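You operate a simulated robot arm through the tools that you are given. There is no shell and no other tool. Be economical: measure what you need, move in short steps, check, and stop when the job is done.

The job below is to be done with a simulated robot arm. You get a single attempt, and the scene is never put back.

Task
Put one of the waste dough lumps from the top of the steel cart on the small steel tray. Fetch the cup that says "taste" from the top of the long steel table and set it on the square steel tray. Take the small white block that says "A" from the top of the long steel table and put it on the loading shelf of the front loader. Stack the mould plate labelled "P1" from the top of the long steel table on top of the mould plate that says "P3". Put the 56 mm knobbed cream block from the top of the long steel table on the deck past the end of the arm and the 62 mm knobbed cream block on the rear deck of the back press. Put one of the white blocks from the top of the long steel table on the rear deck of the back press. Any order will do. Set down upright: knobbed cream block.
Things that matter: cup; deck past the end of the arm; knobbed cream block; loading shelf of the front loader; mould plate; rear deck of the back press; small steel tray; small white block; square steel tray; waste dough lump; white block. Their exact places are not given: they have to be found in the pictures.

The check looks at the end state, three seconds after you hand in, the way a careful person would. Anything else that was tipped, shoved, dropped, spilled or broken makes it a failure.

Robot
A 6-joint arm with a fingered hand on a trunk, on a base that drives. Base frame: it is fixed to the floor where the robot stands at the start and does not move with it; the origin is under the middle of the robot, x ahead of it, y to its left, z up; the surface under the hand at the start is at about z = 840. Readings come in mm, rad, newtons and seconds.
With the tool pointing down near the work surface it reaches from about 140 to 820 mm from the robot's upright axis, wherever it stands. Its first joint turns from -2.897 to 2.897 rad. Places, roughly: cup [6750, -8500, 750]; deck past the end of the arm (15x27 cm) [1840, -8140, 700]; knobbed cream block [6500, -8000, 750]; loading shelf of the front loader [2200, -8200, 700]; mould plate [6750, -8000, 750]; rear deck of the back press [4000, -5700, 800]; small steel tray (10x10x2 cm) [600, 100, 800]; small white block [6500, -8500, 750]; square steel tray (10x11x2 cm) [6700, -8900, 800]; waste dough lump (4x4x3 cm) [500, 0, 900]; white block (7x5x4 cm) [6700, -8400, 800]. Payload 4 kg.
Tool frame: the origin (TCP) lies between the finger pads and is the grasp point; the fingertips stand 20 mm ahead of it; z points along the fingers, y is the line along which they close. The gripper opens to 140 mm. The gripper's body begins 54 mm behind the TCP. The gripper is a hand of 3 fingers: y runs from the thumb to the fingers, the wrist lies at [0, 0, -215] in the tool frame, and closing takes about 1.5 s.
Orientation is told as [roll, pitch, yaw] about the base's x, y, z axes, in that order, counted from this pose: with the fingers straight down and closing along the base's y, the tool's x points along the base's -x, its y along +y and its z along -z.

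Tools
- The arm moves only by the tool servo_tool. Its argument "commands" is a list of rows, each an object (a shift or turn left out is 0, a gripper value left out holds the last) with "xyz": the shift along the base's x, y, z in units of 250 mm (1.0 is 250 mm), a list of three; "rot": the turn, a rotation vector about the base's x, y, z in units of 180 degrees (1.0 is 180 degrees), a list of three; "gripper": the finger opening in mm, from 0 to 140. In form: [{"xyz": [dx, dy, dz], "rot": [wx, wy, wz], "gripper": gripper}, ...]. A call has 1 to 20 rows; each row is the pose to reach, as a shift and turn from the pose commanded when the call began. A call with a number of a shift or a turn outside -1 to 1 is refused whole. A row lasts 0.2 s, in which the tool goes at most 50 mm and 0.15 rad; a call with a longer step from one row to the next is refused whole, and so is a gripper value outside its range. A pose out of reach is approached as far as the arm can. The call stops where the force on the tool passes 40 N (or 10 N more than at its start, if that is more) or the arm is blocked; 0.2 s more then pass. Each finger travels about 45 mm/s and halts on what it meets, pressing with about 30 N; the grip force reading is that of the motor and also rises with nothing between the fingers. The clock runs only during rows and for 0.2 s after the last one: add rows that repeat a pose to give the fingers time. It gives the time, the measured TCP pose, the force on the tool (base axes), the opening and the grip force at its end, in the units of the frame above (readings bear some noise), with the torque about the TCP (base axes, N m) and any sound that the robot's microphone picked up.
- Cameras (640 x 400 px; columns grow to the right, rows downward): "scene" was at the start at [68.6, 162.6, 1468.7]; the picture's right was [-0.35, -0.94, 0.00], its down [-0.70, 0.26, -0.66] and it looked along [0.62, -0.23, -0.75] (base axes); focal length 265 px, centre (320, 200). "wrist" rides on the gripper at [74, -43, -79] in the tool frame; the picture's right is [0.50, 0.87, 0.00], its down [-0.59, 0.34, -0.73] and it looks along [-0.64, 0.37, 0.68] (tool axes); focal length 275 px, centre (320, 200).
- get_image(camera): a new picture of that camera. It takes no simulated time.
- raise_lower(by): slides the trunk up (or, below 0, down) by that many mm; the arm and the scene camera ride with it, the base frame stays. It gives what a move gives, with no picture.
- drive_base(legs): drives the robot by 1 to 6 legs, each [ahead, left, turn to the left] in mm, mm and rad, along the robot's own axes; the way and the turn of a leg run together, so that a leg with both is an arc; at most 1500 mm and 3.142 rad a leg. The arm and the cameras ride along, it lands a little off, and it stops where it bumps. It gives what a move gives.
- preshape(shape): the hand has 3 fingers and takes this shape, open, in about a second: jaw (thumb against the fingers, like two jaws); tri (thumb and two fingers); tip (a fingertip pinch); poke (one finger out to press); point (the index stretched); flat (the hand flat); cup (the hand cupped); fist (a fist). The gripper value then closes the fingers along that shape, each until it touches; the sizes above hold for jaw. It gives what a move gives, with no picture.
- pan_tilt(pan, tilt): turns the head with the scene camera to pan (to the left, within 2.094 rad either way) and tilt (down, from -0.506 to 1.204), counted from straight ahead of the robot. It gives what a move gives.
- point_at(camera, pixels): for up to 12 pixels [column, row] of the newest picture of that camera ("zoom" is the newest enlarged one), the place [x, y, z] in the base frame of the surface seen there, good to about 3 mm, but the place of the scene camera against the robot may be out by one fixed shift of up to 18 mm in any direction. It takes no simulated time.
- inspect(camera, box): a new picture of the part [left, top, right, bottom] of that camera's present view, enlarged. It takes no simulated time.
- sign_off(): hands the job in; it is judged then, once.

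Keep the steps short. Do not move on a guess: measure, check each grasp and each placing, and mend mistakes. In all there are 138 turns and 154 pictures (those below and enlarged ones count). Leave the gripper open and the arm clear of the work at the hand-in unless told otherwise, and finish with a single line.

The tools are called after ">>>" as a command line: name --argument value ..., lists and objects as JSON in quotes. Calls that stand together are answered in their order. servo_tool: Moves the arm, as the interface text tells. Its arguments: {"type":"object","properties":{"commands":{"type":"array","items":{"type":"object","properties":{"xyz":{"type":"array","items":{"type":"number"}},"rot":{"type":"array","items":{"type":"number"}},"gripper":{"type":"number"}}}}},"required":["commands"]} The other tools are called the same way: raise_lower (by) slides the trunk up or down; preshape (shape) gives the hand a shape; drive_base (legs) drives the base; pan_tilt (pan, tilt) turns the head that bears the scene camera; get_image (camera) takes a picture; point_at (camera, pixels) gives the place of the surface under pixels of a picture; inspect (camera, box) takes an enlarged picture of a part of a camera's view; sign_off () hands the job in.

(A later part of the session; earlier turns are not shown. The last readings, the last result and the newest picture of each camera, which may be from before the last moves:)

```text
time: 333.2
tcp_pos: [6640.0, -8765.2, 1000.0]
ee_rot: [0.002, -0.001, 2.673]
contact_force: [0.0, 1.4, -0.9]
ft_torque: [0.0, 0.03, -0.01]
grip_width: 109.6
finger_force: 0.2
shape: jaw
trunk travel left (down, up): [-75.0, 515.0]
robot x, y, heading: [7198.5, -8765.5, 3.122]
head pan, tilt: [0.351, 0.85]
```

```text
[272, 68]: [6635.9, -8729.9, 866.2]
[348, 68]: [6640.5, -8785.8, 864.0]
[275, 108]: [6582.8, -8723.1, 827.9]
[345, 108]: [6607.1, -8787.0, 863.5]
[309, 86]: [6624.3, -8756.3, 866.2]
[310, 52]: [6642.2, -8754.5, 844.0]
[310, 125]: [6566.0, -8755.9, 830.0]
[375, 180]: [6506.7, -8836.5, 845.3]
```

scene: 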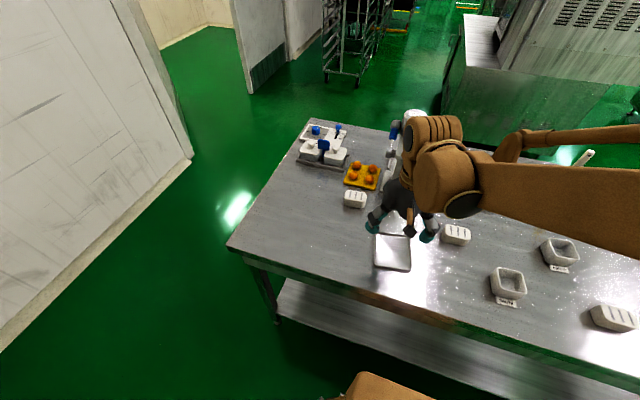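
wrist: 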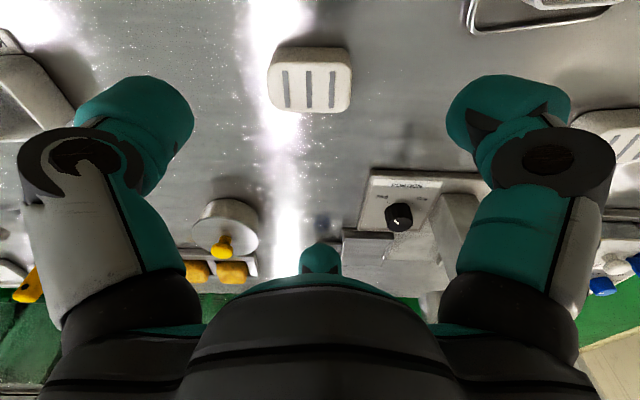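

The block's centre is (6623,-8757), about 60×38 mm, top 866, yaw ≈+0.08. I'll descend to z≈855 and close.

>>> servo_tool --commands '[{"xyz": [-0.068, 0.033, -0.15], "rot": [0, 0, 0.008]}, {"xyz": [-0.068, 0.033, -0.33], "rot": [0, 0, 0.008]}, {"xyz": [-0.068, 0.033, -0.5], "rot": [0, 0, 0.008]}, {"xyz": [-0.068, 0.033, -0.58], "rot": [0, 0, 0.008]}, {"xyz": [-0.068, 0.033, -0.58], "rot": [0, 0, 0.008], "gripper": 40}, {"xyz": [-0.068, 0.033, -0.58], "rot": [0, 0, 0.008], "gripper": 40}, {"xyz": [-0.068, 0.033, -0.58], "rot": [0, 0, 0.008], "gripper": 40}, {"xyz": [-0.068, 0.033, -0.58], "rot": [0, 0, 0.008], "gripper": 40}, {"xyz": [-0.068, 0.033, -0.58], "rot": [0, 0, 0.008], "gripper": 40}, {"xyz": [-0.068, 0.033, -0.58], "rot": [0, 0, 0.008], "gripper": 40}]'

>>> get_image --camera "wrist"

```text
time: 335.4
tcp_pos: [6622.3, -8757.5, 855.9]
ee_rot: [0.0, -0.001, 2.698]
contact_force: [0.1, -0.2, 3.6]
ft_torque: [-0.05, 0.15, 0.01]
grip_width: 45.2
finger_force: 30.0
shape: jaw
trunk travel left (down, up): [-75.0, 515.0]
robot x, y, heading: [7200.8, -8765.6, 3.124]
head pan, tilt: [0.351, 0.85]
```

```text
57 pictures are left
```

wrist: 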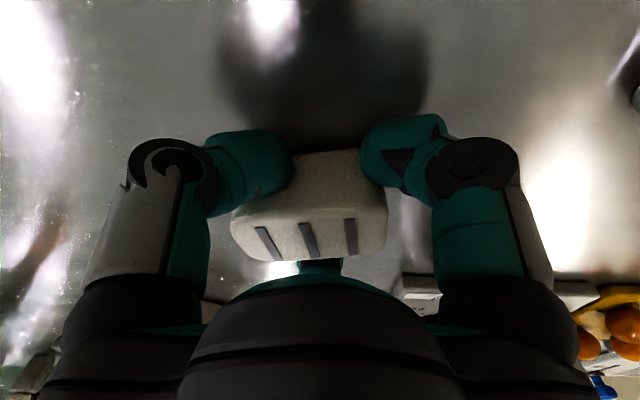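

Two fingers bear on the near long face and the third on the far face. I'll lift a little and see whether it is held straight.

>>> servo_tool --commands '[{"xyz": [0, 0, 0.06]}, {"xyz": [0, 0, 0.2]}, {"xyz": [0, 0, 0.36]}, {"xyz": [0, 0, 0.5]}, {"xyz": [0, 0, 0.5]}]'

>>> get_image --camera "wrist"

>>> inspect --camera "scene" --box '[380, 110, 560, 230]'

```text
time: 336.6
tcp_pos: [6623.3, -8754.5, 982.9]
ee_rot: [-0.001, -0.001, 2.698]
contact_force: [0.3, -0.6, -1.2]
ft_torque: [-0.02, -0.01, -0.03]
grip_width: 44.9
finger_force: 29.8
shape: jaw
trunk travel left (down, up): [-75.0, 515.0]
robot x, y, heading: [7198.2, -8766.5, 3.123]
head pan, tilt: [0.351, 0.85]
```

```text
56 pictures are left
```

wrist: 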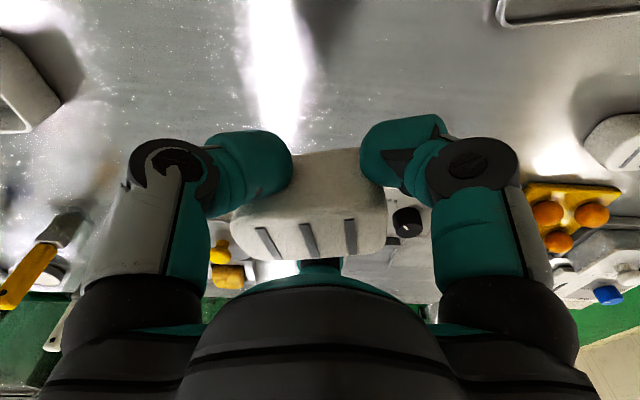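

```text
3.33 times, centred on (470, 170) of scene
```

zoom: 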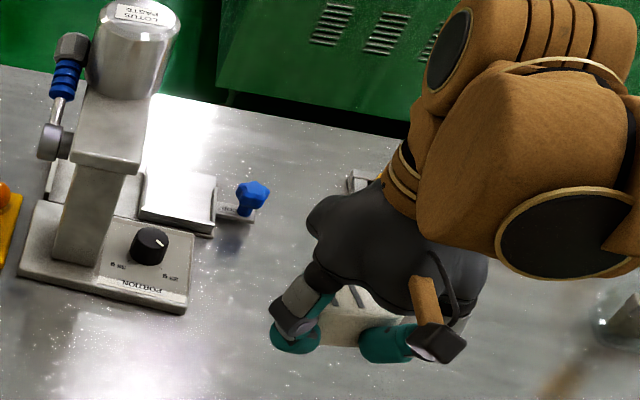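

The block is held straight. I'll retract and raise, then drive around the north end of the table toward the south passage.

>>> servo_tool --commands '[{"xyz": [0.1, 0, 0.1]}, {"xyz": [0.25, 0, 0.18]}, {"xyz": [0.4, 0, 0.26]}, {"xyz": [0.55, 0, 0.34]}, {"xyz": [0.7, 0, 0.42]}, {"xyz": [0.85, 0, 0.48]}, {"xyz": [0.95, 0, 0.5]}]'

>>> drive_base --legs '[[0, -1000, 0.018], [0, -870, 0], [1400, 0, 0], [250, 0, 0], [0, 1100, 0], [0, 1100, 0]]'

```text
time: 338.2
tcp_pos: [6864.8, -8755.5, 1107.3]
ee_rot: [0.002, 0.0, 2.699]
contact_force: [-0.6, -0.8, -0.6]
ft_torque: [0.02, 0.0, -0.02]
grip_width: 44.8
finger_force: 29.7
shape: jaw
trunk travel left (down, up): [-75.0, 515.0]
robot x, y, heading: [7195.1, -8764.1, 3.122]
head pan, tilt: [0.351, 0.85]
```

```text
time: 366.2
tcp_pos: [5328.1, -9179.5, 1107.2]
ee_rot: [0.002, -0.002, 2.758]
contact_force: [0.9, -0.4, -1.2]
ft_torque: [0.01, -0.03, 0.02]
grip_width: 44.8
finger_force: 30.0
shape: jaw
trunk travel left (down, up): [-75.0, 515.0]
robot x, y, heading: [5662.6, -9170.7, -3.101]
head pan, tilt: [0.351, 0.85]
```

>>> drive_base --legs '[[0, -75, -0.04], [1300, 0, 0], [1065, 0, 0]]'

```text
time: 378.6
tcp_pos: [2925.8, -9048.8, 1107.3]
ee_rot: [-0.001, -0.002, 2.696]
contact_force: [-0.5, -0.2, -0.3]
ft_torque: [-0.02, 0.0, -0.01]
grip_width: 44.8
finger_force: 30.6
shape: jaw
trunk travel left (down, up): [-75.0, 515.0]
robot x, y, heading: [3260.7, -9059.1, 3.121]
head pan, tilt: [0.351, 0.85]
```

>>> drive_base --legs '[[0, 0, 0.02], [0, -1400, 0], [0, -1000, 0], [0, -970, 0], [0, 0, 3.141]]'

>>> pan_tilt --pan 0.2 --tilt 0.7

>>> get_image --camera "scene"

```text
time: 402.4
tcp_pos: [3489.4, -5737.0, 1109.4]
ee_rot: [0.0, -0.002, -0.474]
contact_force: [0.0, 0.3, -1.3]
ft_torque: [-0.05, 0.01, -0.04]
grip_width: 44.5
finger_force: 30.0
shape: jaw
trunk travel left (down, up): [-75.0, 515.0]
robot x, y, heading: [3154.5, -5716.7, -0.054]
head pan, tilt: [0.351, 0.85]
```

```text
time: 403.1
tcp_pos: [3488.7, -5737.4, 1107.3]
ee_rot: [0.0, -0.001, -0.473]
contact_force: [-0.9, -0.5, -1.2]
ft_torque: [0.0, 0.02, 0.03]
grip_width: 44.3
finger_force: 29.6
shape: jaw
trunk travel left (down, up): [-75.0, 515.0]
robot x, y, heading: [3153.5, -5716.7, -0.049]
head pan, tilt: [0.201, 0.7]
```

```text
54 pictures are left
```

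scene: 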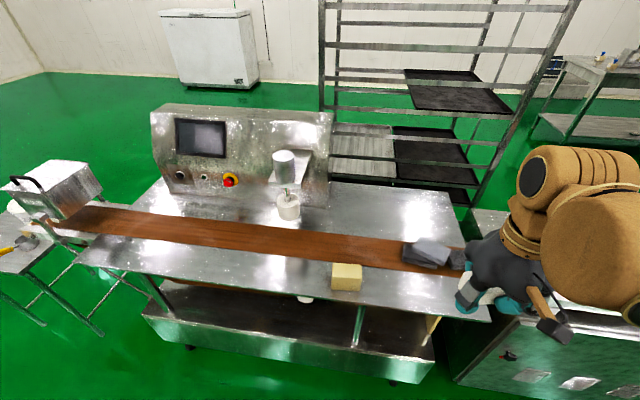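

The rear deck is the steel area behind the belt at around (390,205). I'll measure its extents and the front edge of the machine.

>>> point_at --camera "scene" --pixels '[[390, 205], [440, 195], [345, 190], [350, 222], [450, 240], [330, 185], [487, 320], [430, 255], [305, 150], [465, 255], [345, 268], [440, 360]]'

```text
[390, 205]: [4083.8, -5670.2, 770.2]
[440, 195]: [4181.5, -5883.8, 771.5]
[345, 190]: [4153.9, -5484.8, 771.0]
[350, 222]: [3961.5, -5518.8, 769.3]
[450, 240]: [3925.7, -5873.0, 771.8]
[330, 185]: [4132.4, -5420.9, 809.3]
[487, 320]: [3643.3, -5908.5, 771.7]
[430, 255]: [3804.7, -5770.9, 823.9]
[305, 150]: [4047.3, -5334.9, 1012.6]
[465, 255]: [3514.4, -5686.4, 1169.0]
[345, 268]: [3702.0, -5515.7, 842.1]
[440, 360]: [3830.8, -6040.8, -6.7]
```

Deck: x 3940–4190, y −5420…−5900, z≈776. I'll approach to x≈3305 with the heading corrected.

>>> drive_base --legs '[[0, 0, 0.05], [150, 0, 0]]'

>>> servo_tool --commands '[{"xyz": [0.18, 0.06, 0]}, {"xyz": [0.36, 0.12, 0]}, {"xyz": [0.54, 0.18, -0.03]}, {"xyz": [0.72, 0.24, -0.06]}, {"xyz": [0.9, 0.3, -0.09]}, {"xyz": [1.0, 0.36, -0.12]}]'

>>> get_image --camera "scene"

```text
time: 404.8
tcp_pos: [3637.6, -5720.6, 1107.3]
ee_rot: [-0.002, 0.0, -0.423]
contact_force: [0.5, -0.8, -1.2]
ft_torque: [-0.02, -0.01, 0.0]
grip_width: 44.6
finger_force: 30.4
shape: jaw
trunk travel left (down, up): [-75.0, 515.0]
robot x, y, heading: [3302.4, -5716.3, 0.006]
head pan, tilt: [0.201, 0.7]
```

```text
time: 406.2
tcp_pos: [3888.8, -5629.2, 1080.0]
ee_rot: [-0.002, 0.001, -0.422]
contact_force: [-1.1, 0.2, -1.4]
ft_torque: [-0.02, -0.01, 0.01]
grip_width: 44.5
finger_force: 30.0
shape: jaw
trunk travel left (down, up): [-75.0, 515.0]
robot x, y, heading: [3298.0, -5715.2, 0.003]
head pan, tilt: [0.201, 0.7]
```

```text
53 pictures are left
```

scene: 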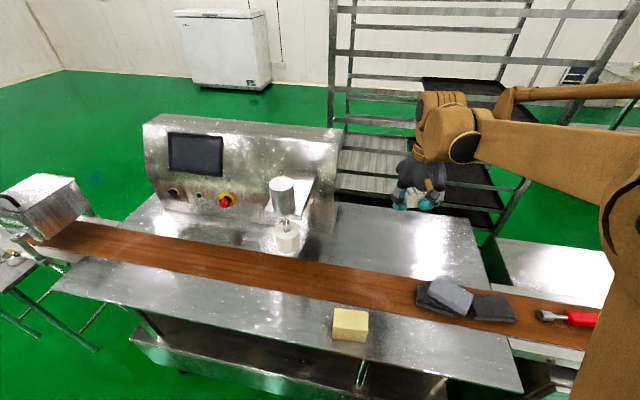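

I'll move over the deck target (4045,-5580) and lower to z≈850, checking the rack clearance.

>>> point_at --camera "scene" --pixels '[[523, 190], [497, 225], [338, 150], [440, 180], [420, 235], [350, 235]]'

>>> servo_tool --commands '[{"xyz": [0.15, 0.05, 0]}, {"xyz": [0.32, 0.1, 0]}, {"xyz": [0.48, 0.15, -0.05]}, {"xyz": [0.6, 0.196, -0.15]}, {"xyz": [0.625, 0.196, -0.32]}, {"xyz": [0.625, 0.196, -0.5]}, {"xyz": [0.625, 0.196, -0.68]}, {"xyz": [0.625, 0.196, -0.85]}, {"xyz": [0.625, 0.196, -0.92]}, {"xyz": [0.625, 0.196, -0.92]}]'

>>> get_image --camera "wrist"

>>> get_image --camera "scene"

```text
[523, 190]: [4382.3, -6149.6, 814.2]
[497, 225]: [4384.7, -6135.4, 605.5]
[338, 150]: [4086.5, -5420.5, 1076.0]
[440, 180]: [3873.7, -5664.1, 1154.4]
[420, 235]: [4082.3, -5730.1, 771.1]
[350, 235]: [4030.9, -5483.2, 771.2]
```

```text
time: 408.4
tcp_pos: [4042.3, -5580.4, 847.5]
ee_rot: [-0.003, -0.001, -0.423]
contact_force: [0.2, -0.4, -0.6]
ft_torque: [0.0, 0.03, -0.03]
grip_width: 44.5
finger_force: 29.8
shape: jaw
trunk travel left (down, up): [-75.0, 515.0]
robot x, y, heading: [3301.9, -5715.2, 0.003]
head pan, tilt: [0.201, 0.7]
```

```text
52 pictures are left
```

wrist: 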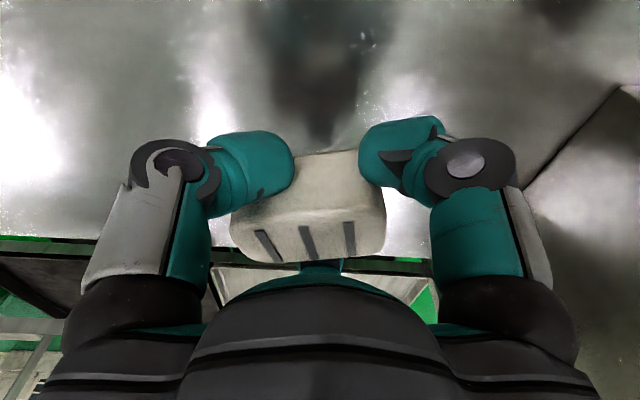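

```text
51 pictures are left
```

scene: 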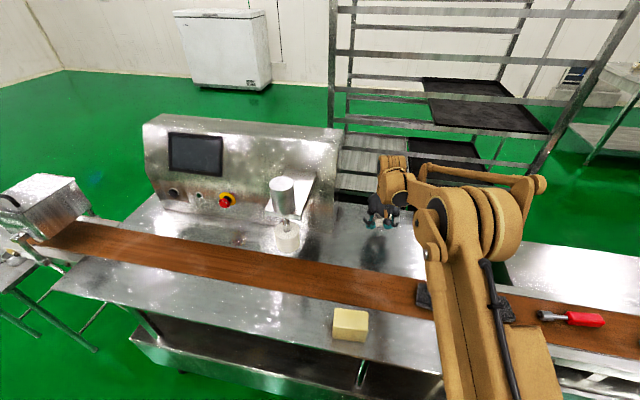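

>>> point_at --camera "wrist" --pixels '[[320, 120], [450, 60], [150, 60]]'

```text
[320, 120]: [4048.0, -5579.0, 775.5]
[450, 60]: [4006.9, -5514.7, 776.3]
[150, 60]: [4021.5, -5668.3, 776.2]
```

The deck is 776 by the wrist. I'll lower 44 mm, release, and rise.

>>> servo_tool --commands '[{"xyz": [0, 0, -0.1]}, {"xyz": [0, 0, -0.15]}, {"xyz": [0, 0, -0.175]}, {"xyz": [0, 0, -0.175], "gripper": 60}, {"xyz": [0, 0, -0.175], "gripper": 85}, {"xyz": [0, 0, -0.175], "gripper": 95}, {"xyz": [0, 0, -0.175], "gripper": 95}, {"xyz": [0, 0, -0.05], "gripper": 95}, {"xyz": [0, 0, 0.12], "gripper": 95}, {"xyz": [0, 0, 0.3], "gripper": 95}, {"xyz": [0, 0, 0.48], "gripper": 95}, {"xyz": [0, 0, 0.66], "gripper": 95}]'

>>> get_image --camera "wrist"

```text
time: 411.0
tcp_pos: [4041.5, -5581.4, 1014.3]
ee_rot: [0.0, -0.003, -0.423]
contact_force: [0.0, -0.4, -0.4]
ft_torque: [0.02, 0.0, -0.03]
grip_width: 94.7
finger_force: 0.1
shape: jaw
trunk travel left (down, up): [-75.0, 515.0]
robot x, y, heading: [3302.0, -5716.5, 0.005]
head pan, tilt: [0.201, 0.7]
```

```text
50 pictures are left
```

wrist: 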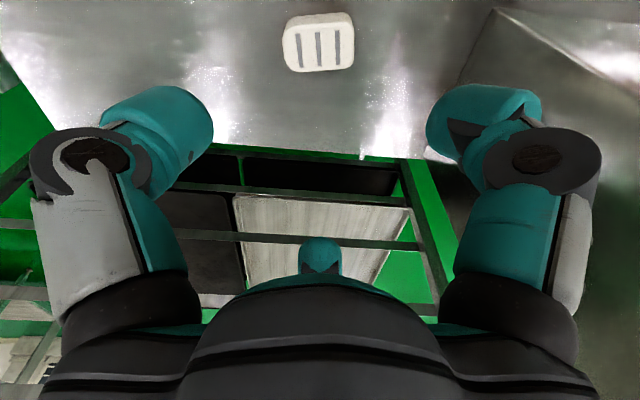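

The white block is on the rear deck. I'll retract, then drive by the open north route to the table's east side for the 62 mm block.

>>> servo_tool --commands '[{"xyz": [-0.1, -0.03, 0.1]}, {"xyz": [-0.25, -0.08, 0.16]}, {"xyz": [-0.4, -0.13, 0.22]}, {"xyz": [-0.55, -0.18, 0.28]}, {"xyz": [-0.7, -0.23, 0.34]}, {"xyz": [-0.85, -0.28, 0.36]}, {"xyz": [-1.0, -0.33, 0.36]}]'

>>> servo_tool --commands '[{"xyz": [-0.15, -0.05, 0]}, {"xyz": [-0.3, -0.1, 0]}, {"xyz": [-0.45, -0.15, 0]}, {"xyz": [-0.6, -0.2, 0]}]'

>>> drive_base --legs '[[-100, 0, 0], [0, 1300, 0], [0, 1400, 0], [1400, 0, 0], [1400, 0, 0], [1200, 0, 0]]'

```text
time: 412.6
tcp_pos: [3790.5, -5663.3, 1106.4]
ee_rot: [0.0, -0.002, -0.421]
contact_force: [0.0, -1.0, -0.4]
ft_torque: [0.0, -0.01, 0.0]
grip_width: 94.7
finger_force: 0.1
shape: jaw
trunk travel left (down, up): [-75.0, 515.0]
robot x, y, heading: [3306.8, -5717.7, 0.004]
head pan, tilt: [0.201, 0.7]
```

```text
time: 413.6
tcp_pos: [3644.1, -5712.3, 1104.3]
ee_rot: [0.0, 0.0, -0.421]
contact_force: [-0.4, -0.3, -0.1]
ft_torque: [0.0, -0.01, -0.01]
grip_width: 94.7
finger_force: 0.1
shape: jaw
trunk travel left (down, up): [-75.0, 515.0]
robot x, y, heading: [3301.1, -5716.2, 0.002]
head pan, tilt: [0.201, 0.7]
```

```text
time: 446.2
tcp_pos: [7431.4, -2715.1, 1104.9]
ee_rot: [0.0, -0.002, -0.337]
contact_force: [0.0, 0.0, -0.9]
ft_torque: [0.02, 0.0, -0.02]
grip_width: 94.8
finger_force: 0.0
shape: jaw
trunk travel left (down, up): [-75.0, 515.0]
robot x, y, heading: [7091.7, -2745.5, 0.088]
head pan, tilt: [0.201, 0.7]
```

>>> drive_base --legs '[[0, 0, 3.053], [0, 1400, 0], [0, 1400, 0], [0, 1350, 0]]'

```text
time: 472.8
tcp_pos: [6451.4, -6838.9, 1104.0]
ee_rot: [-0.001, -0.002, 2.678]
contact_force: [-0.4, -0.4, 0.8]
ft_torque: [0.01, 0.02, 0.02]
grip_width: 94.5
finger_force: 0.0
shape: jaw
trunk travel left (down, up): [-75.0, 515.0]
robot x, y, heading: [6796.8, -6849.1, 3.102]
head pan, tilt: [0.201, 0.7]
```

>>> drive_base --legs '[[0, 0, 0.04], [-440, 0, 0], [0, 650, 0]]'

```text
time: 479.1
tcp_pos: [6891.8, -7504.6, 1104.3]
ee_rot: [0.0, 0.0, 2.718]
contact_force: [-0.3, -0.4, 0.5]
ft_torque: [0.0, -0.01, -0.01]
grip_width: 94.7
finger_force: 0.0
shape: jaw
trunk travel left (down, up): [-75.0, 515.0]
robot x, y, heading: [7234.4, -7502.8, -3.142]
head pan, tilt: [0.201, 0.7]
```

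>>> drive_base --legs '[[0, 650, 0], [30, 0, 0]]'

>>> pan_tilt --pan 0.4 --tilt 0.85

>>> get_image --camera "scene"

```text
time: 483.0
tcp_pos: [6869.5, -8142.2, 1105.1]
ee_rot: [-0.001, 0.0, 2.74]
contact_force: [-0.3, -0.1, 0.0]
ft_torque: [0.02, -0.02, -0.02]
grip_width: 94.2
finger_force: 0.0
shape: jaw
trunk travel left (down, up): [-75.0, 515.0]
robot x, y, heading: [7214.5, -8126.9, -3.121]
head pan, tilt: [0.201, 0.7]
```

```text
time: 483.8
tcp_pos: [6871.0, -8139.0, 1105.0]
ee_rot: [0.0, -0.002, 2.741]
contact_force: [0.7, 1.1, -0.4]
ft_torque: [-0.01, 0.01, 0.02]
grip_width: 94.5
finger_force: 0.2
shape: jaw
trunk travel left (down, up): [-75.0, 515.0]
robot x, y, heading: [7213.3, -8132.5, -3.12]
head pan, tilt: [0.4, 0.85]
```

```text
49 pictures are left
```

scene: 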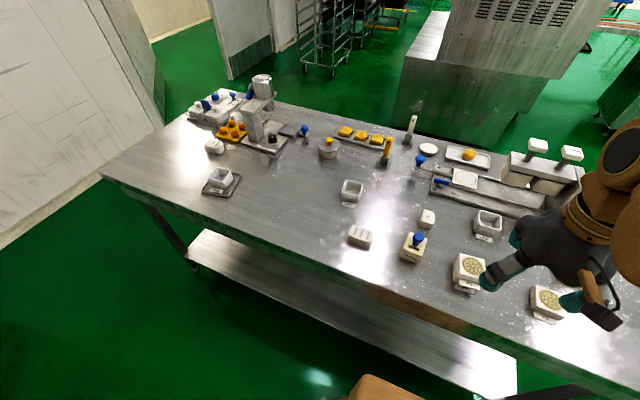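

Everything on the table is in order. I'll move above the 62 mm block near (6732,-8282).

>>> servo_tool --commands '[{"xyz": [-0.12, -0.12, 0], "gripper": 120}, {"xyz": [-0.24, -0.24, 0]}, {"xyz": [-0.36, -0.36, -0.05]}, {"xyz": [-0.48, -0.48, -0.12]}, {"xyz": [-0.55, -0.56, -0.24], "rot": [0, 0, -0.025]}, {"xyz": [-0.55, -0.56, -0.34], "rot": [0, 0, -0.025]}, {"xyz": [-0.55, -0.56, -0.34], "rot": [0, 0, -0.025]}]'

>>> get_image --camera "wrist"

```text
time: 485.4
tcp_pos: [6733.7, -8278.8, 1019.8]
ee_rot: [0.0, -0.001, 2.66]
contact_force: [0.8, -0.7, 0.5]
ft_torque: [0.01, -0.01, 0.01]
grip_width: 119.8
finger_force: 0.0
shape: jaw
trunk travel left (down, up): [-75.0, 515.0]
robot x, y, heading: [7209.7, -8129.6, -3.121]
head pan, tilt: [0.4, 0.85]
```

```text
48 pictures are left
```

wrist: 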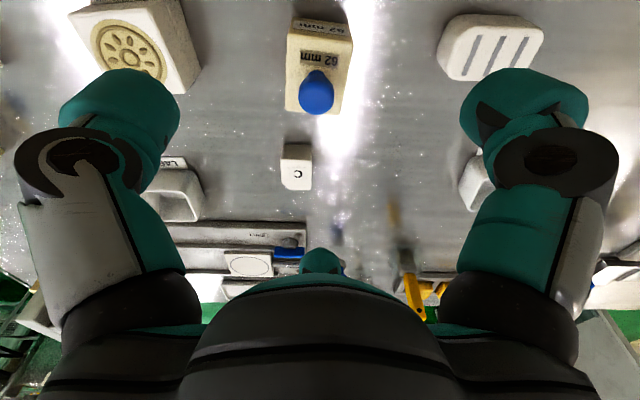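

>>> inspect --camera "wrist" --box '[260, 0, 390, 130]'

>>> point_at --camera "wrist" --pixels '[[316, 92], [290, 38], [350, 42], [292, 105], [338, 112], [294, 80], [344, 90], [320, 48], [320, 20]]'

```text
3.08 times, centred on (325, 65) of wrist
```

zoom: 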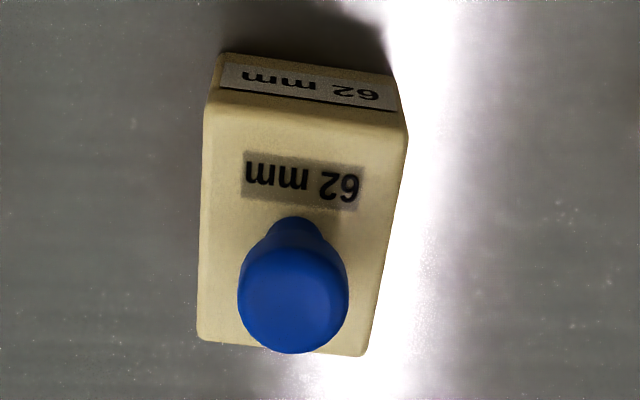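

```text
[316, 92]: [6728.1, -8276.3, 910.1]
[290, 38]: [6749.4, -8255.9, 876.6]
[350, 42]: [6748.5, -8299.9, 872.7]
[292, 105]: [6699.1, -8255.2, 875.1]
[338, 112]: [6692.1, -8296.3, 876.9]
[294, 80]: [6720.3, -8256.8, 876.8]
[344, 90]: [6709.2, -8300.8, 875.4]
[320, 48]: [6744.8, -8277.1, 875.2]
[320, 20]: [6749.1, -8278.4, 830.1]
```

The block: centre (6722,-8278), about 60×48 mm, top 876, knob top 910. I'll descend to z≈866 (keeping the palm above the knob) and close.

>>> servo_tool --commands '[{"xyz": [-0.045, 0.002, -0.15]}, {"xyz": [-0.045, 0.002, -0.33]}, {"xyz": [-0.045, 0.002, -0.5]}, {"xyz": [-0.045, 0.002, -0.58]}, {"xyz": [-0.045, 0.002, -0.615]}, {"xyz": [-0.045, 0.002, -0.615], "gripper": 40}, {"xyz": [-0.045, 0.002, -0.615], "gripper": 40}, {"xyz": [-0.045, 0.002, -0.615], "gripper": 40}, {"xyz": [-0.045, 0.002, -0.615], "gripper": 40}, {"xyz": [-0.045, 0.002, -0.615], "gripper": 40}, {"xyz": [-0.045, 0.002, -0.615], "gripper": 40}]'

>>> get_image --camera "wrist"

```text
time: 487.8
tcp_pos: [6722.5, -8280.1, 868.2]
ee_rot: [0.0, -0.002, 2.662]
contact_force: [0.5, -0.3, -0.5]
ft_torque: [0.0, -0.01, 0.0]
grip_width: 55.3
finger_force: 30.3
shape: jaw
trunk travel left (down, up): [-75.0, 515.0]
robot x, y, heading: [7213.8, -8132.1, -3.123]
head pan, tilt: [0.4, 0.85]
```

```text
46 pictures are left
```

wrist: 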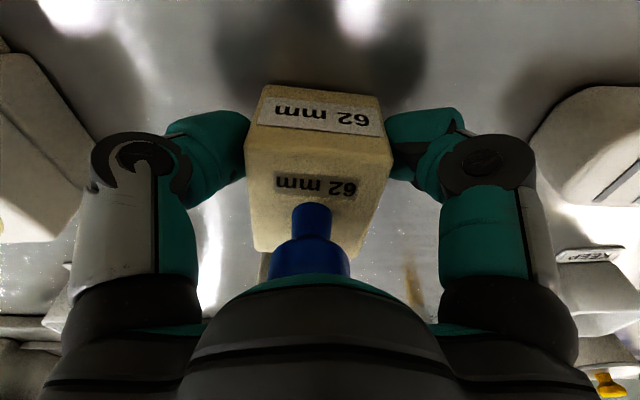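

Gripped at 55 mm with the knob clear of the palm. I'll lift, retract and drive around the table.

>>> servo_tool --commands '[{"xyz": [0, 0, 0.08]}, {"xyz": [0, 0, 0.22]}, {"xyz": [0, 0, 0.4]}, {"xyz": [0, 0, 0.58]}, {"xyz": [0.12, 0.1, 0.68]}, {"xyz": [0.24, 0.22, 0.76]}, {"xyz": [0.36, 0.34, 0.84]}, {"xyz": [0.48, 0.46, 0.92]}, {"xyz": [0.6, 0.58, 0.96]}]'

>>> drive_base --legs '[[0, -1200, -0.018], [1400, 0, 0], [200, 0, 0]]'

>>> get_image --camera "wrist"

```text
time: 489.8
tcp_pos: [6873.2, -8135.3, 1109.3]
ee_rot: [0.001, -0.001, 2.662]
contact_force: [0.9, -0.2, -1.4]
ft_torque: [-0.03, 0.01, -0.03]
grip_width: 55.1
finger_force: 30.0
shape: jaw
trunk travel left (down, up): [-75.0, 515.0]
robot x, y, heading: [7215.3, -8133.7, -3.116]
head pan, tilt: [0.4, 0.85]
```

```text
time: 503.6
tcp_pos: [5277.6, -6912.4, 1108.4]
ee_rot: [-0.002, -0.001, 2.641]
contact_force: [0.2, 0.4, -1.4]
ft_torque: [0.0, 0.01, 0.0]
grip_width: 54.8
finger_force: 29.7
shape: jaw
trunk travel left (down, up): [-75.0, 515.0]
robot x, y, heading: [5618.2, -6914.5, -3.139]
head pan, tilt: [0.4, 0.85]
```

```text
45 pictures are left
```

wrist: 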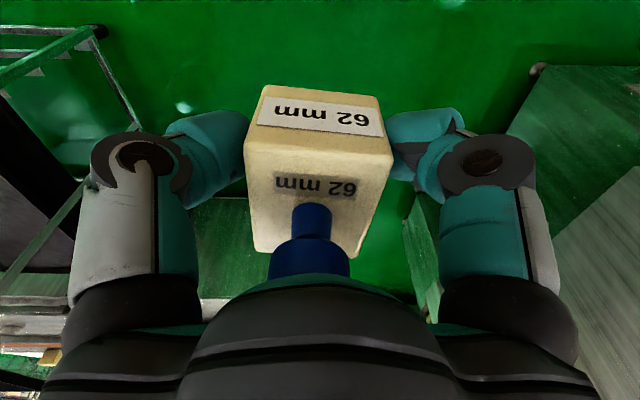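

>>> drive_base --legs '[[0, 1100, 0], [0, 1080, 0]]'

```text
time: 514.4
tcp_pos: [5242.5, -9073.9, 1108.3]
ee_rot: [0.001, -0.001, 2.606]
contact_force: [0.9, -0.6, -1.4]
ft_torque: [-0.01, 0.01, 0.02]
grip_width: 54.9
finger_force: 29.6
shape: jaw
trunk travel left (down, up): [-75.0, 515.0]
robot x, y, heading: [5581.2, -9090.7, 3.11]
head pan, tilt: [0.4, 0.85]
```

>>> drive_base --legs '[[0, 0, 0.032], [1200, 0, 0], [1090, 0, 0]]'

```text
time: 526.1
tcp_pos: [2934.8, -8968.0, 1107.9]
ee_rot: [0.001, -0.002, 2.56]
contact_force: [0.0, 0.4, -1.1]
ft_torque: [0.04, 0.03, -0.04]
grip_width: 54.9
finger_force: 30.1
shape: jaw
trunk travel left (down, up): [-75.0, 515.0]
robot x, y, heading: [3271.6, -8996.7, 3.065]
head pan, tilt: [0.4, 0.85]
```

>>> drive_base --legs '[[0, 0, 0.077], [0, -1400, 0], [0, -1000, 0], [0, -900, 0], [0, 0, 3.141]]'

```text
time: 549.8
tcp_pos: [3674.3, -5774.3, 1108.2]
ee_rot: [-0.001, -0.002, -0.531]
contact_force: [-0.2, -0.4, -1.4]
ft_torque: [0.02, 0.0, 0.01]
grip_width: 55.0
finger_force: 29.7
shape: jaw
trunk travel left (down, up): [-75.0, 515.0]
robot x, y, heading: [3335.8, -5760.0, -0.028]
head pan, tilt: [0.4, 0.85]
```

I'll straighten and move the arm over the deck toward (4045,-5745).

>>> drive_base --legs '[[-25, 0, 0.028]]'

>>> servo_tool --commands '[{"xyz": [0.18, 0, 0]}, {"xyz": [0.36, 0, 0]}, {"xyz": [0.54, 0.02, 0]}, {"xyz": [0.72, 0.04, 0]}, {"xyz": [0.9, 0.06, 0]}, {"xyz": [1.0, 0.08, 0]}, {"xyz": [1.0, 0.08, 0]}]'

>>> pan_tilt --pan 0.1 --tilt 0.75

>>> get_image --camera "scene"

```text
time: 550.6
tcp_pos: [3649.9, -5763.9, 1109.6]
ee_rot: [0.0, -0.002, -0.504]
contact_force: [-1.0, -0.2, -0.5]
ft_torque: [-0.01, 0.0, -0.02]
grip_width: 54.8
finger_force: 30.0
shape: jaw
trunk travel left (down, up): [-75.0, 515.0]
robot x, y, heading: [3308.8, -5758.4, -0.001]
head pan, tilt: [0.4, 0.85]
```

```text
time: 552.2
tcp_pos: [3900.6, -5740.8, 1110.4]
ee_rot: [-0.001, -0.003, -0.505]
contact_force: [-0.2, -0.7, -1.6]
ft_torque: [0.0, -0.02, -0.01]
grip_width: 54.5
finger_force: 29.7
shape: jaw
trunk travel left (down, up): [-75.0, 515.0]
robot x, y, heading: [3308.1, -5758.8, 0.003]
head pan, tilt: [0.4, 0.85]
```

```text
time: 553.0
tcp_pos: [3900.1, -5742.2, 1109.5]
ee_rot: [-0.001, -0.002, -0.504]
contact_force: [0.2, 0.0, -1.1]
ft_torque: [-0.01, 0.01, 0.01]
grip_width: 54.9
finger_force: 30.2
shape: jaw
trunk travel left (down, up): [-75.0, 515.0]
robot x, y, heading: [3308.4, -5757.4, -0.004]
head pan, tilt: [0.099, 0.75]
```

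```text
44 pictures are left
```

scene: 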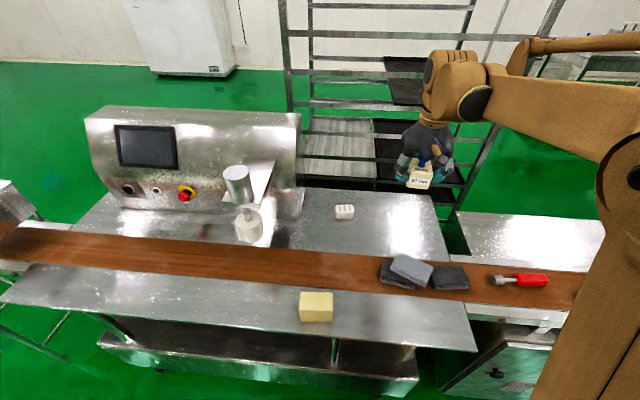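

>>> servo_tool --commands '[{"xyz": [0.17, 0, 0]}, {"xyz": [0.34, 0, -0.02]}, {"xyz": [0.5, 0, -0.1]}, {"xyz": [0.58, 0, -0.25]}, {"xyz": [0.58, 0, -0.43]}, {"xyz": [0.58, 0, -0.61]}, {"xyz": [0.58, 0, -0.79]}, {"xyz": [0.58, 0, -0.95]}, {"xyz": [0.58, 0, -1.0]}, {"xyz": [0.58, 0, -1.0]}]'

>>> get_image --camera "wrist"

>>> get_image --camera "scene"

```text
time: 555.2
tcp_pos: [4048.2, -5748.3, 857.9]
ee_rot: [-0.003, -0.002, -0.503]
contact_force: [0.5, 0.2, -1.5]
ft_torque: [0.01, 0.01, 0.0]
grip_width: 54.7
finger_force: 29.9
shape: jaw
trunk travel left (down, up): [-75.0, 515.0]
robot x, y, heading: [3309.5, -5757.6, 0.0]
head pan, tilt: [0.099, 0.75]
```

```text
43 pictures are left
```

wrist: 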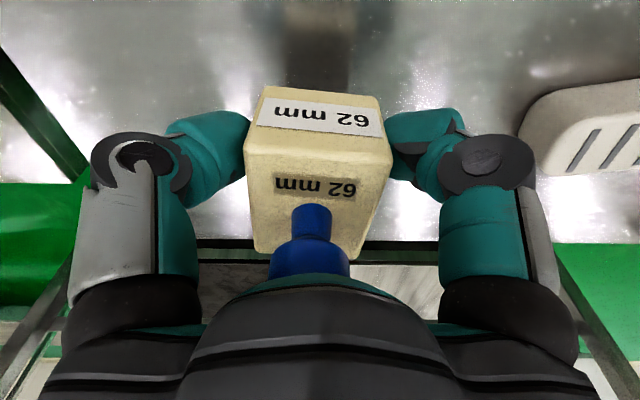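

```text
42 pictures are left
```

scene: 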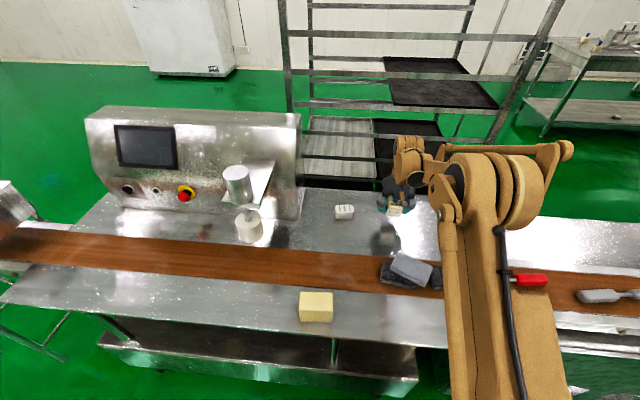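

I'll lower 43 mm onto the deck, release, and rise.

>>> servo_tool --commands '[{"xyz": [0, 0, -0.1]}, {"xyz": [0, 0, -0.15]}, {"xyz": [0, 0, -0.168]}, {"xyz": [0, 0, -0.173]}, {"xyz": [0, 0, -0.173], "gripper": 65}, {"xyz": [0, 0, -0.173], "gripper": 85}, {"xyz": [0, 0, -0.173], "gripper": 95}, {"xyz": [0, 0, -0.173], "gripper": 95}, {"xyz": [0, 0, -0.05], "gripper": 95}, {"xyz": [0, 0, 0.12], "gripper": 95}, {"xyz": [0, 0, 0.3], "gripper": 95}, {"xyz": [0, 0, 0.48], "gripper": 95}, {"xyz": [0, 0, 0.66], "gripper": 95}, {"xyz": [-0.05, 0, 0.84], "gripper": 95}]'

>>> get_image --camera "wrist"

```text
time: 558.2
tcp_pos: [4031.2, -5743.3, 1065.2]
ee_rot: [-0.002, -0.002, -0.503]
contact_force: [0.7, 0.0, 0.7]
ft_torque: [0.0, -0.01, -0.01]
grip_width: 94.2
finger_force: 0.0
shape: jaw
trunk travel left (down, up): [-75.0, 515.0]
robot x, y, heading: [3309.6, -5759.7, -0.001]
head pan, tilt: [0.099, 0.75]
```

```text
41 pictures are left
```

wrist: 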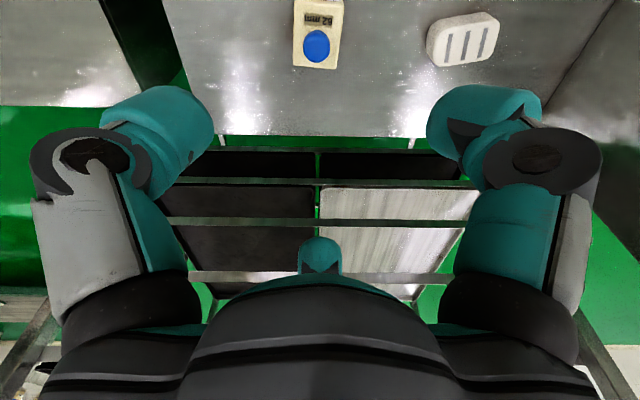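

Both objects stand upright on the rear deck. Last is the 56 mm block. I'll retract and drive back by the south passage.

>>> servo_tool --commands '[{"xyz": [-0.18, 0, 0.06]}, {"xyz": [-0.36, 0, 0.12]}, {"xyz": [-0.54, 0, 0.18]}, {"xyz": [-0.72, 0, 0.24]}, {"xyz": [-0.9, 0, 0.3]}, {"xyz": [-1.0, 0, 0.36]}]'

>>> servo_tool --commands '[{"xyz": [-0.18, 0, 0]}, {"xyz": [-0.36, 0, 0]}, {"xyz": [-0.54, 0, 0]}, {"xyz": [-0.6, 0, 0]}]'

>>> drive_base --legs '[[-80, 0, 0], [0, -1000, 0], [0, -800, 0]]'

```text
time: 559.6
tcp_pos: [3781.9, -5742.7, 1158.1]
ee_rot: [0.0, -0.002, -0.505]
contact_force: [-0.4, 0.0, 0.0]
ft_torque: [-0.02, -0.01, -0.01]
grip_width: 94.9
finger_force: 0.1
shape: jaw
trunk travel left (down, up): [-75.0, 515.0]
robot x, y, heading: [3311.2, -5760.8, -0.001]
head pan, tilt: [0.099, 0.75]
```

```text
time: 560.6
tcp_pos: [3633.4, -5744.2, 1156.1]
ee_rot: [0.002, -0.002, -0.504]
contact_force: [-0.2, -0.3, -0.7]
ft_torque: [-0.01, -0.03, 0.0]
grip_width: 94.7
finger_force: 0.1
shape: jaw
trunk travel left (down, up): [-75.0, 515.0]
robot x, y, heading: [3314.0, -5759.3, -0.001]
head pan, tilt: [0.099, 0.75]
```

```text
time: 570.3
tcp_pos: [3572.8, -7538.6, 1156.6]
ee_rot: [-0.001, -0.001, -0.484]
contact_force: [-0.4, -0.6, -0.4]
ft_torque: [-0.03, -0.02, 0.03]
grip_width: 94.6
finger_force: 0.1
shape: jaw
trunk travel left (down, up): [-75.0, 515.0]
robot x, y, heading: [3245.4, -7560.3, 0.018]
head pan, tilt: [0.099, 0.75]
```

>>> drive_base --legs '[[0, 0, -0.018], [0, -1000, 0], [0, -535, 0]]'

```text
time: 578.5
tcp_pos: [3572.2, -9070.9, 1155.8]
ee_rot: [0.001, -0.001, -0.502]
contact_force: [0.4, 0.0, -0.4]
ft_torque: [-0.03, 0.0, 0.0]
grip_width: 94.8
finger_force: 0.0
shape: jaw
trunk travel left (down, up): [-75.0, 515.0]
robot x, y, heading: [3244.2, -9084.5, -0.001]
head pan, tilt: [0.099, 0.75]
```

>>> drive_base --legs '[[1200, 0, 0], [1150, 0, 0], [0, 1000, 0], [0, 1000, 0], [1060, 0, 0]]'

```text
time: 604.9
tcp_pos: [6954.8, -6946.1, 1155.9]
ee_rot: [-0.001, -0.001, -0.411]
contact_force: [0.1, -0.4, 0.2]
ft_torque: [0.01, -0.03, -0.02]
grip_width: 94.7
finger_force: 0.0
shape: jaw
trunk travel left (down, up): [-75.0, 515.0]
robot x, y, heading: [6633.4, -6989.7, 0.089]
head pan, tilt: [0.099, 0.75]
```

I'm north of the table. I'll turn to face south and approach its end.

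>>> drive_base --legs '[[0, 0, -1.66], [320, 0, 0]]'

>>> pan_tilt --pan 0.1 --tilt 0.85

>>> get_image --camera "scene"

>>> get_image --camera "wrist"

```text
time: 611.0
tcp_pos: [6650.3, -7624.3, 1155.5]
ee_rot: [-0.004, -0.001, -2.071]
contact_force: [-0.3, -0.1, 0.2]
ft_torque: [0.0, 0.02, -0.01]
grip_width: 94.6
finger_force: 0.1
shape: jaw
trunk travel left (down, up): [-75.0, 515.0]
robot x, y, heading: [6635.0, -7299.1, -1.566]
head pan, tilt: [0.099, 0.75]
```

```text
time: 611.7
tcp_pos: [6649.2, -7623.2, 1155.4]
ee_rot: [-0.001, -0.002, -2.073]
contact_force: [0.0, 0.5, -0.6]
ft_torque: [-0.02, 0.01, 0.02]
grip_width: 94.4
finger_force: 0.2
shape: jaw
trunk travel left (down, up): [-75.0, 515.0]
robot x, y, heading: [6635.1, -7300.4, -1.567]
head pan, tilt: [0.099, 0.85]
```

```text
40 pictures are left
```

scene: 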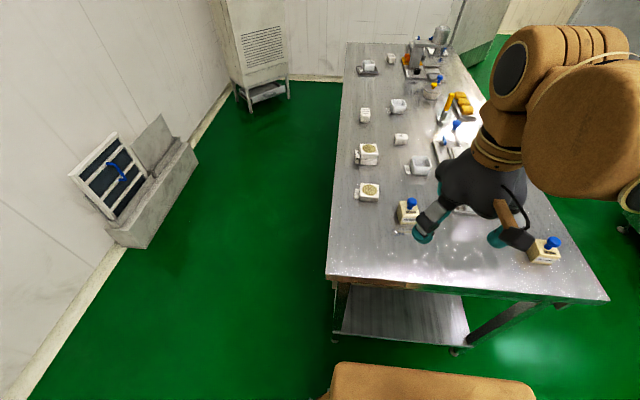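

```text
39 pictures are left
```

wrist: 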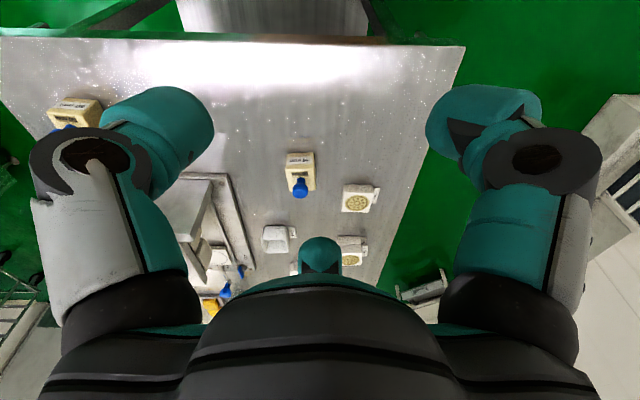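

The 56 mm block is at wrist (300,170). I'll measure it and the hand press beside it.

>>> point_at --camera "wrist" --pixels '[[300, 165], [288, 168], [313, 170], [299, 188], [210, 190], [235, 200], [245, 265], [360, 200], [278, 240], [190, 200]]'

>>> point_at --camera "scene" --pixels '[[410, 212], [411, 203], [475, 150], [370, 192]]'

```text
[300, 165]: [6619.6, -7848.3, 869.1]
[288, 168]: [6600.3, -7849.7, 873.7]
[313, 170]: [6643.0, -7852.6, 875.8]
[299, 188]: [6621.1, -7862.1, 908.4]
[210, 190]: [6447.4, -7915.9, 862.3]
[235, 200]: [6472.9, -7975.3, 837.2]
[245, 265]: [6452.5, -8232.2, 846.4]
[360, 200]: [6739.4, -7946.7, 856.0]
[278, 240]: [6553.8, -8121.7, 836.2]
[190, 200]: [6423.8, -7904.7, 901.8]
```

```text
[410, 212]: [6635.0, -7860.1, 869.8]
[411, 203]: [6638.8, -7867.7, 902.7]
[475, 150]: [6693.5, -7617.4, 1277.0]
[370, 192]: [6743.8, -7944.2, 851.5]
```

>>> servo_tool --commands '[{"xyz": [-0.02, -0.17, 0], "gripper": 120}, {"xyz": [-0.04, -0.34, -0.02]}, {"xyz": [-0.06, -0.51, -0.06]}, {"xyz": [-0.08, -0.66, -0.14]}, {"xyz": [-0.1, -0.8, -0.24]}, {"xyz": [-0.108, -0.92, -0.36]}, {"xyz": [-0.108, -0.964, -0.5]}, {"xyz": [-0.108, -0.964, -0.54]}, {"xyz": [-0.108, -0.964, -0.54]}]'

>>> get_image --camera "wrist"

>>> inspect --camera "wrist" --box '[260, 0, 390, 130]'

```text
time: 613.7
tcp_pos: [6622.9, -7861.5, 1019.8]
ee_rot: [0.0, -0.001, -2.072]
contact_force: [-0.2, 0.5, 0.2]
ft_torque: [0.0, 0.03, 0.02]
grip_width: 119.8
finger_force: 0.1
shape: jaw
trunk travel left (down, up): [-75.0, 515.0]
robot x, y, heading: [6633.3, -7300.8, -1.573]
head pan, tilt: [0.099, 0.85]
```

```text
38 pictures are left
```

wrist: 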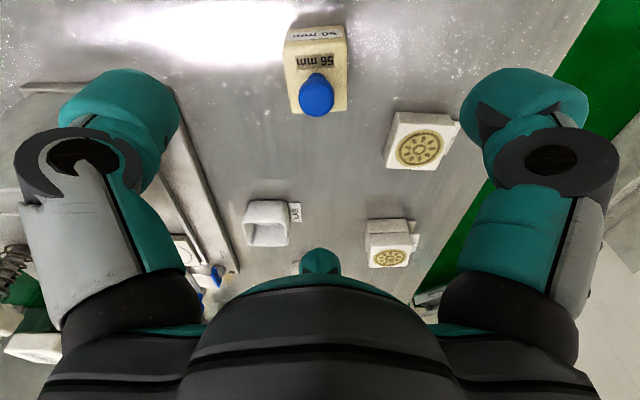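

```text
3.08 times, centred on (325, 65) of wrist
```

zoom: 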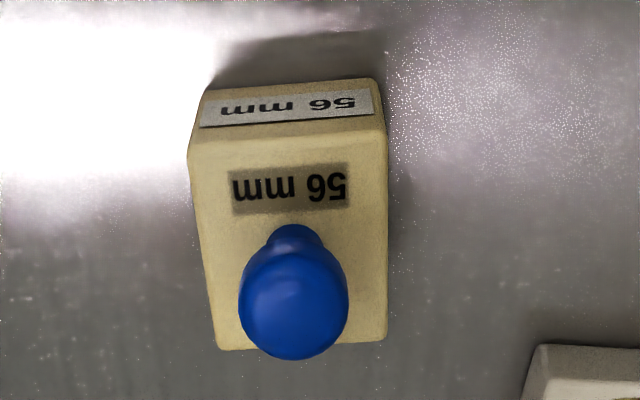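

>>> point_at --camera "wrist" --pixels '[[286, 53], [344, 46], [344, 107], [294, 111], [288, 70], [344, 80], [310, 65], [316, 93]]'

```text
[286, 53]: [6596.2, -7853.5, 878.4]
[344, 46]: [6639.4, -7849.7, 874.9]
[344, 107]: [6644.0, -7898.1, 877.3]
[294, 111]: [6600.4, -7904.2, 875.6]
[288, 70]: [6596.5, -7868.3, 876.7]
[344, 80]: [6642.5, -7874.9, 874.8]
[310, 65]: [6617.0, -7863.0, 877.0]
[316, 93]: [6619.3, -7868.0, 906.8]
```

The block's centre is (6620,-7876), ~54×47 mm, yaw +0.08. I'll align, descend to z≈866 and close.

>>> servo_tool --commands '[{"xyz": [-0.012, -0.058, -0.15], "rot": [0, 0, 0.0185]}, {"xyz": [-0.012, -0.058, -0.33], "rot": [0, 0, 0.0185]}, {"xyz": [-0.012, -0.058, -0.5], "rot": [0, 0, 0.0185]}, {"xyz": [-0.012, -0.058, -0.58], "rot": [0, 0, 0.0185]}, {"xyz": [-0.012, -0.058, -0.615], "rot": [0, 0, 0.0185]}, {"xyz": [-0.012, -0.058, -0.615], "rot": [0, 0, 0.0185], "gripper": 40}, {"xyz": [-0.012, -0.058, -0.615], "rot": [0, 0, 0.0185], "gripper": 40}, {"xyz": [-0.012, -0.058, -0.615], "rot": [0, 0, 0.0185], "gripper": 40}, {"xyz": [-0.012, -0.058, -0.615], "rot": [0, 0, 0.0185], "gripper": 40}, {"xyz": [-0.012, -0.058, -0.615], "rot": [0, 0, 0.0185], "gripper": 40}, {"xyz": [-0.012, -0.058, -0.615], "rot": [0, 0, 0.0185], "gripper": 40}]'

>>> get_image --camera "wrist"

```text
time: 616.1
tcp_pos: [6619.8, -7879.5, 866.9]
ee_rot: [-0.002, -0.003, -2.015]
contact_force: [0.3, 0.7, 0.3]
ft_torque: [0.01, 0.01, 0.01]
grip_width: 51.7
finger_force: 29.8
shape: jaw
trunk travel left (down, up): [-75.0, 515.0]
robot x, y, heading: [6631.4, -7298.9, -1.569]
head pan, tilt: [0.099, 0.85]
```

```text
36 pictures are left
```

wrist: 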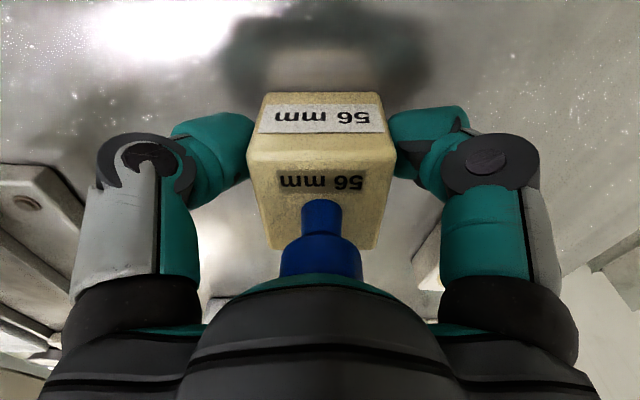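

Gripped well. I'll lift, retract, and drive toward the south passage.

>>> servo_tool --commands '[{"xyz": [0, 0, 0.08]}, {"xyz": [0, 0, 0.22]}, {"xyz": [0, 0, 0.4]}, {"xyz": [0, 0, 0.58]}, {"xyz": [0, 0.15, 0.68]}, {"xyz": [0, 0.32, 0.74]}, {"xyz": [0, 0.49, 0.8]}, {"xyz": [0, 0.66, 0.86]}, {"xyz": [0, 0.82, 0.92]}, {"xyz": [0, 0.96, 0.96]}]'

>>> drive_base --legs '[[-350, 0, 0], [0, -1040, 0], [1300, 0, 0], [850, 0, 0], [0, 0, -1.571]]'

```text
time: 618.3
tcp_pos: [6620.3, -7638.6, 1108.3]
ee_rot: [0.001, -0.002, -2.014]
contact_force: [-0.5, 0.6, 0.0]
ft_torque: [0.01, 0.01, -0.01]
grip_width: 51.5
finger_force: 30.1
shape: jaw
trunk travel left (down, up): [-75.0, 515.0]
robot x, y, heading: [6635.7, -7301.8, -1.569]
head pan, tilt: [0.099, 0.85]
```

```text
time: 639.5
tcp_pos: [5213.8, -9076.4, 1108.6]
ee_rot: [0.0, -0.002, 2.696]
contact_force: [0.4, -0.5, -0.5]
ft_torque: [0.0, 0.03, -0.02]
grip_width: 51.4
finger_force: 30.0
shape: jaw
trunk travel left (down, up): [-75.0, 515.0]
robot x, y, heading: [5559.2, -9091.7, 3.143]
head pan, tilt: [0.099, 0.85]
```

>>> drive_base --legs '[[1200, 0, 0], [1100, 0, 0], [0, 0, -1.571]]'

```text
time: 654.5
tcp_pos: [3267.5, -8770.2, 1109.1]
ee_rot: [0.001, 0.0, 1.139]
contact_force: [0.2, 0.4, -0.3]
ft_torque: [0.01, -0.02, 0.01]
grip_width: 51.2
finger_force: 29.5
shape: jaw
trunk travel left (down, up): [-75.0, 515.0]
robot x, y, heading: [3255.4, -9112.4, 1.578]
head pan, tilt: [0.099, 0.85]
```

>>> drive_base --legs '[[330, 0, -0.007], [0, 800, 0]]'

```text
time: 660.7
tcp_pos: [2457.9, -8444.0, 1107.0]
ee_rot: [-0.002, -0.001, 1.124]
contact_force: [-0.5, 0.2, -1.0]
ft_torque: [0.02, -0.02, 0.02]
grip_width: 51.4
finger_force: 30.0
shape: jaw
trunk travel left (down, up): [-75.0, 515.0]
robot x, y, heading: [2447.5, -8784.9, 1.573]
head pan, tilt: [0.099, 0.85]
```

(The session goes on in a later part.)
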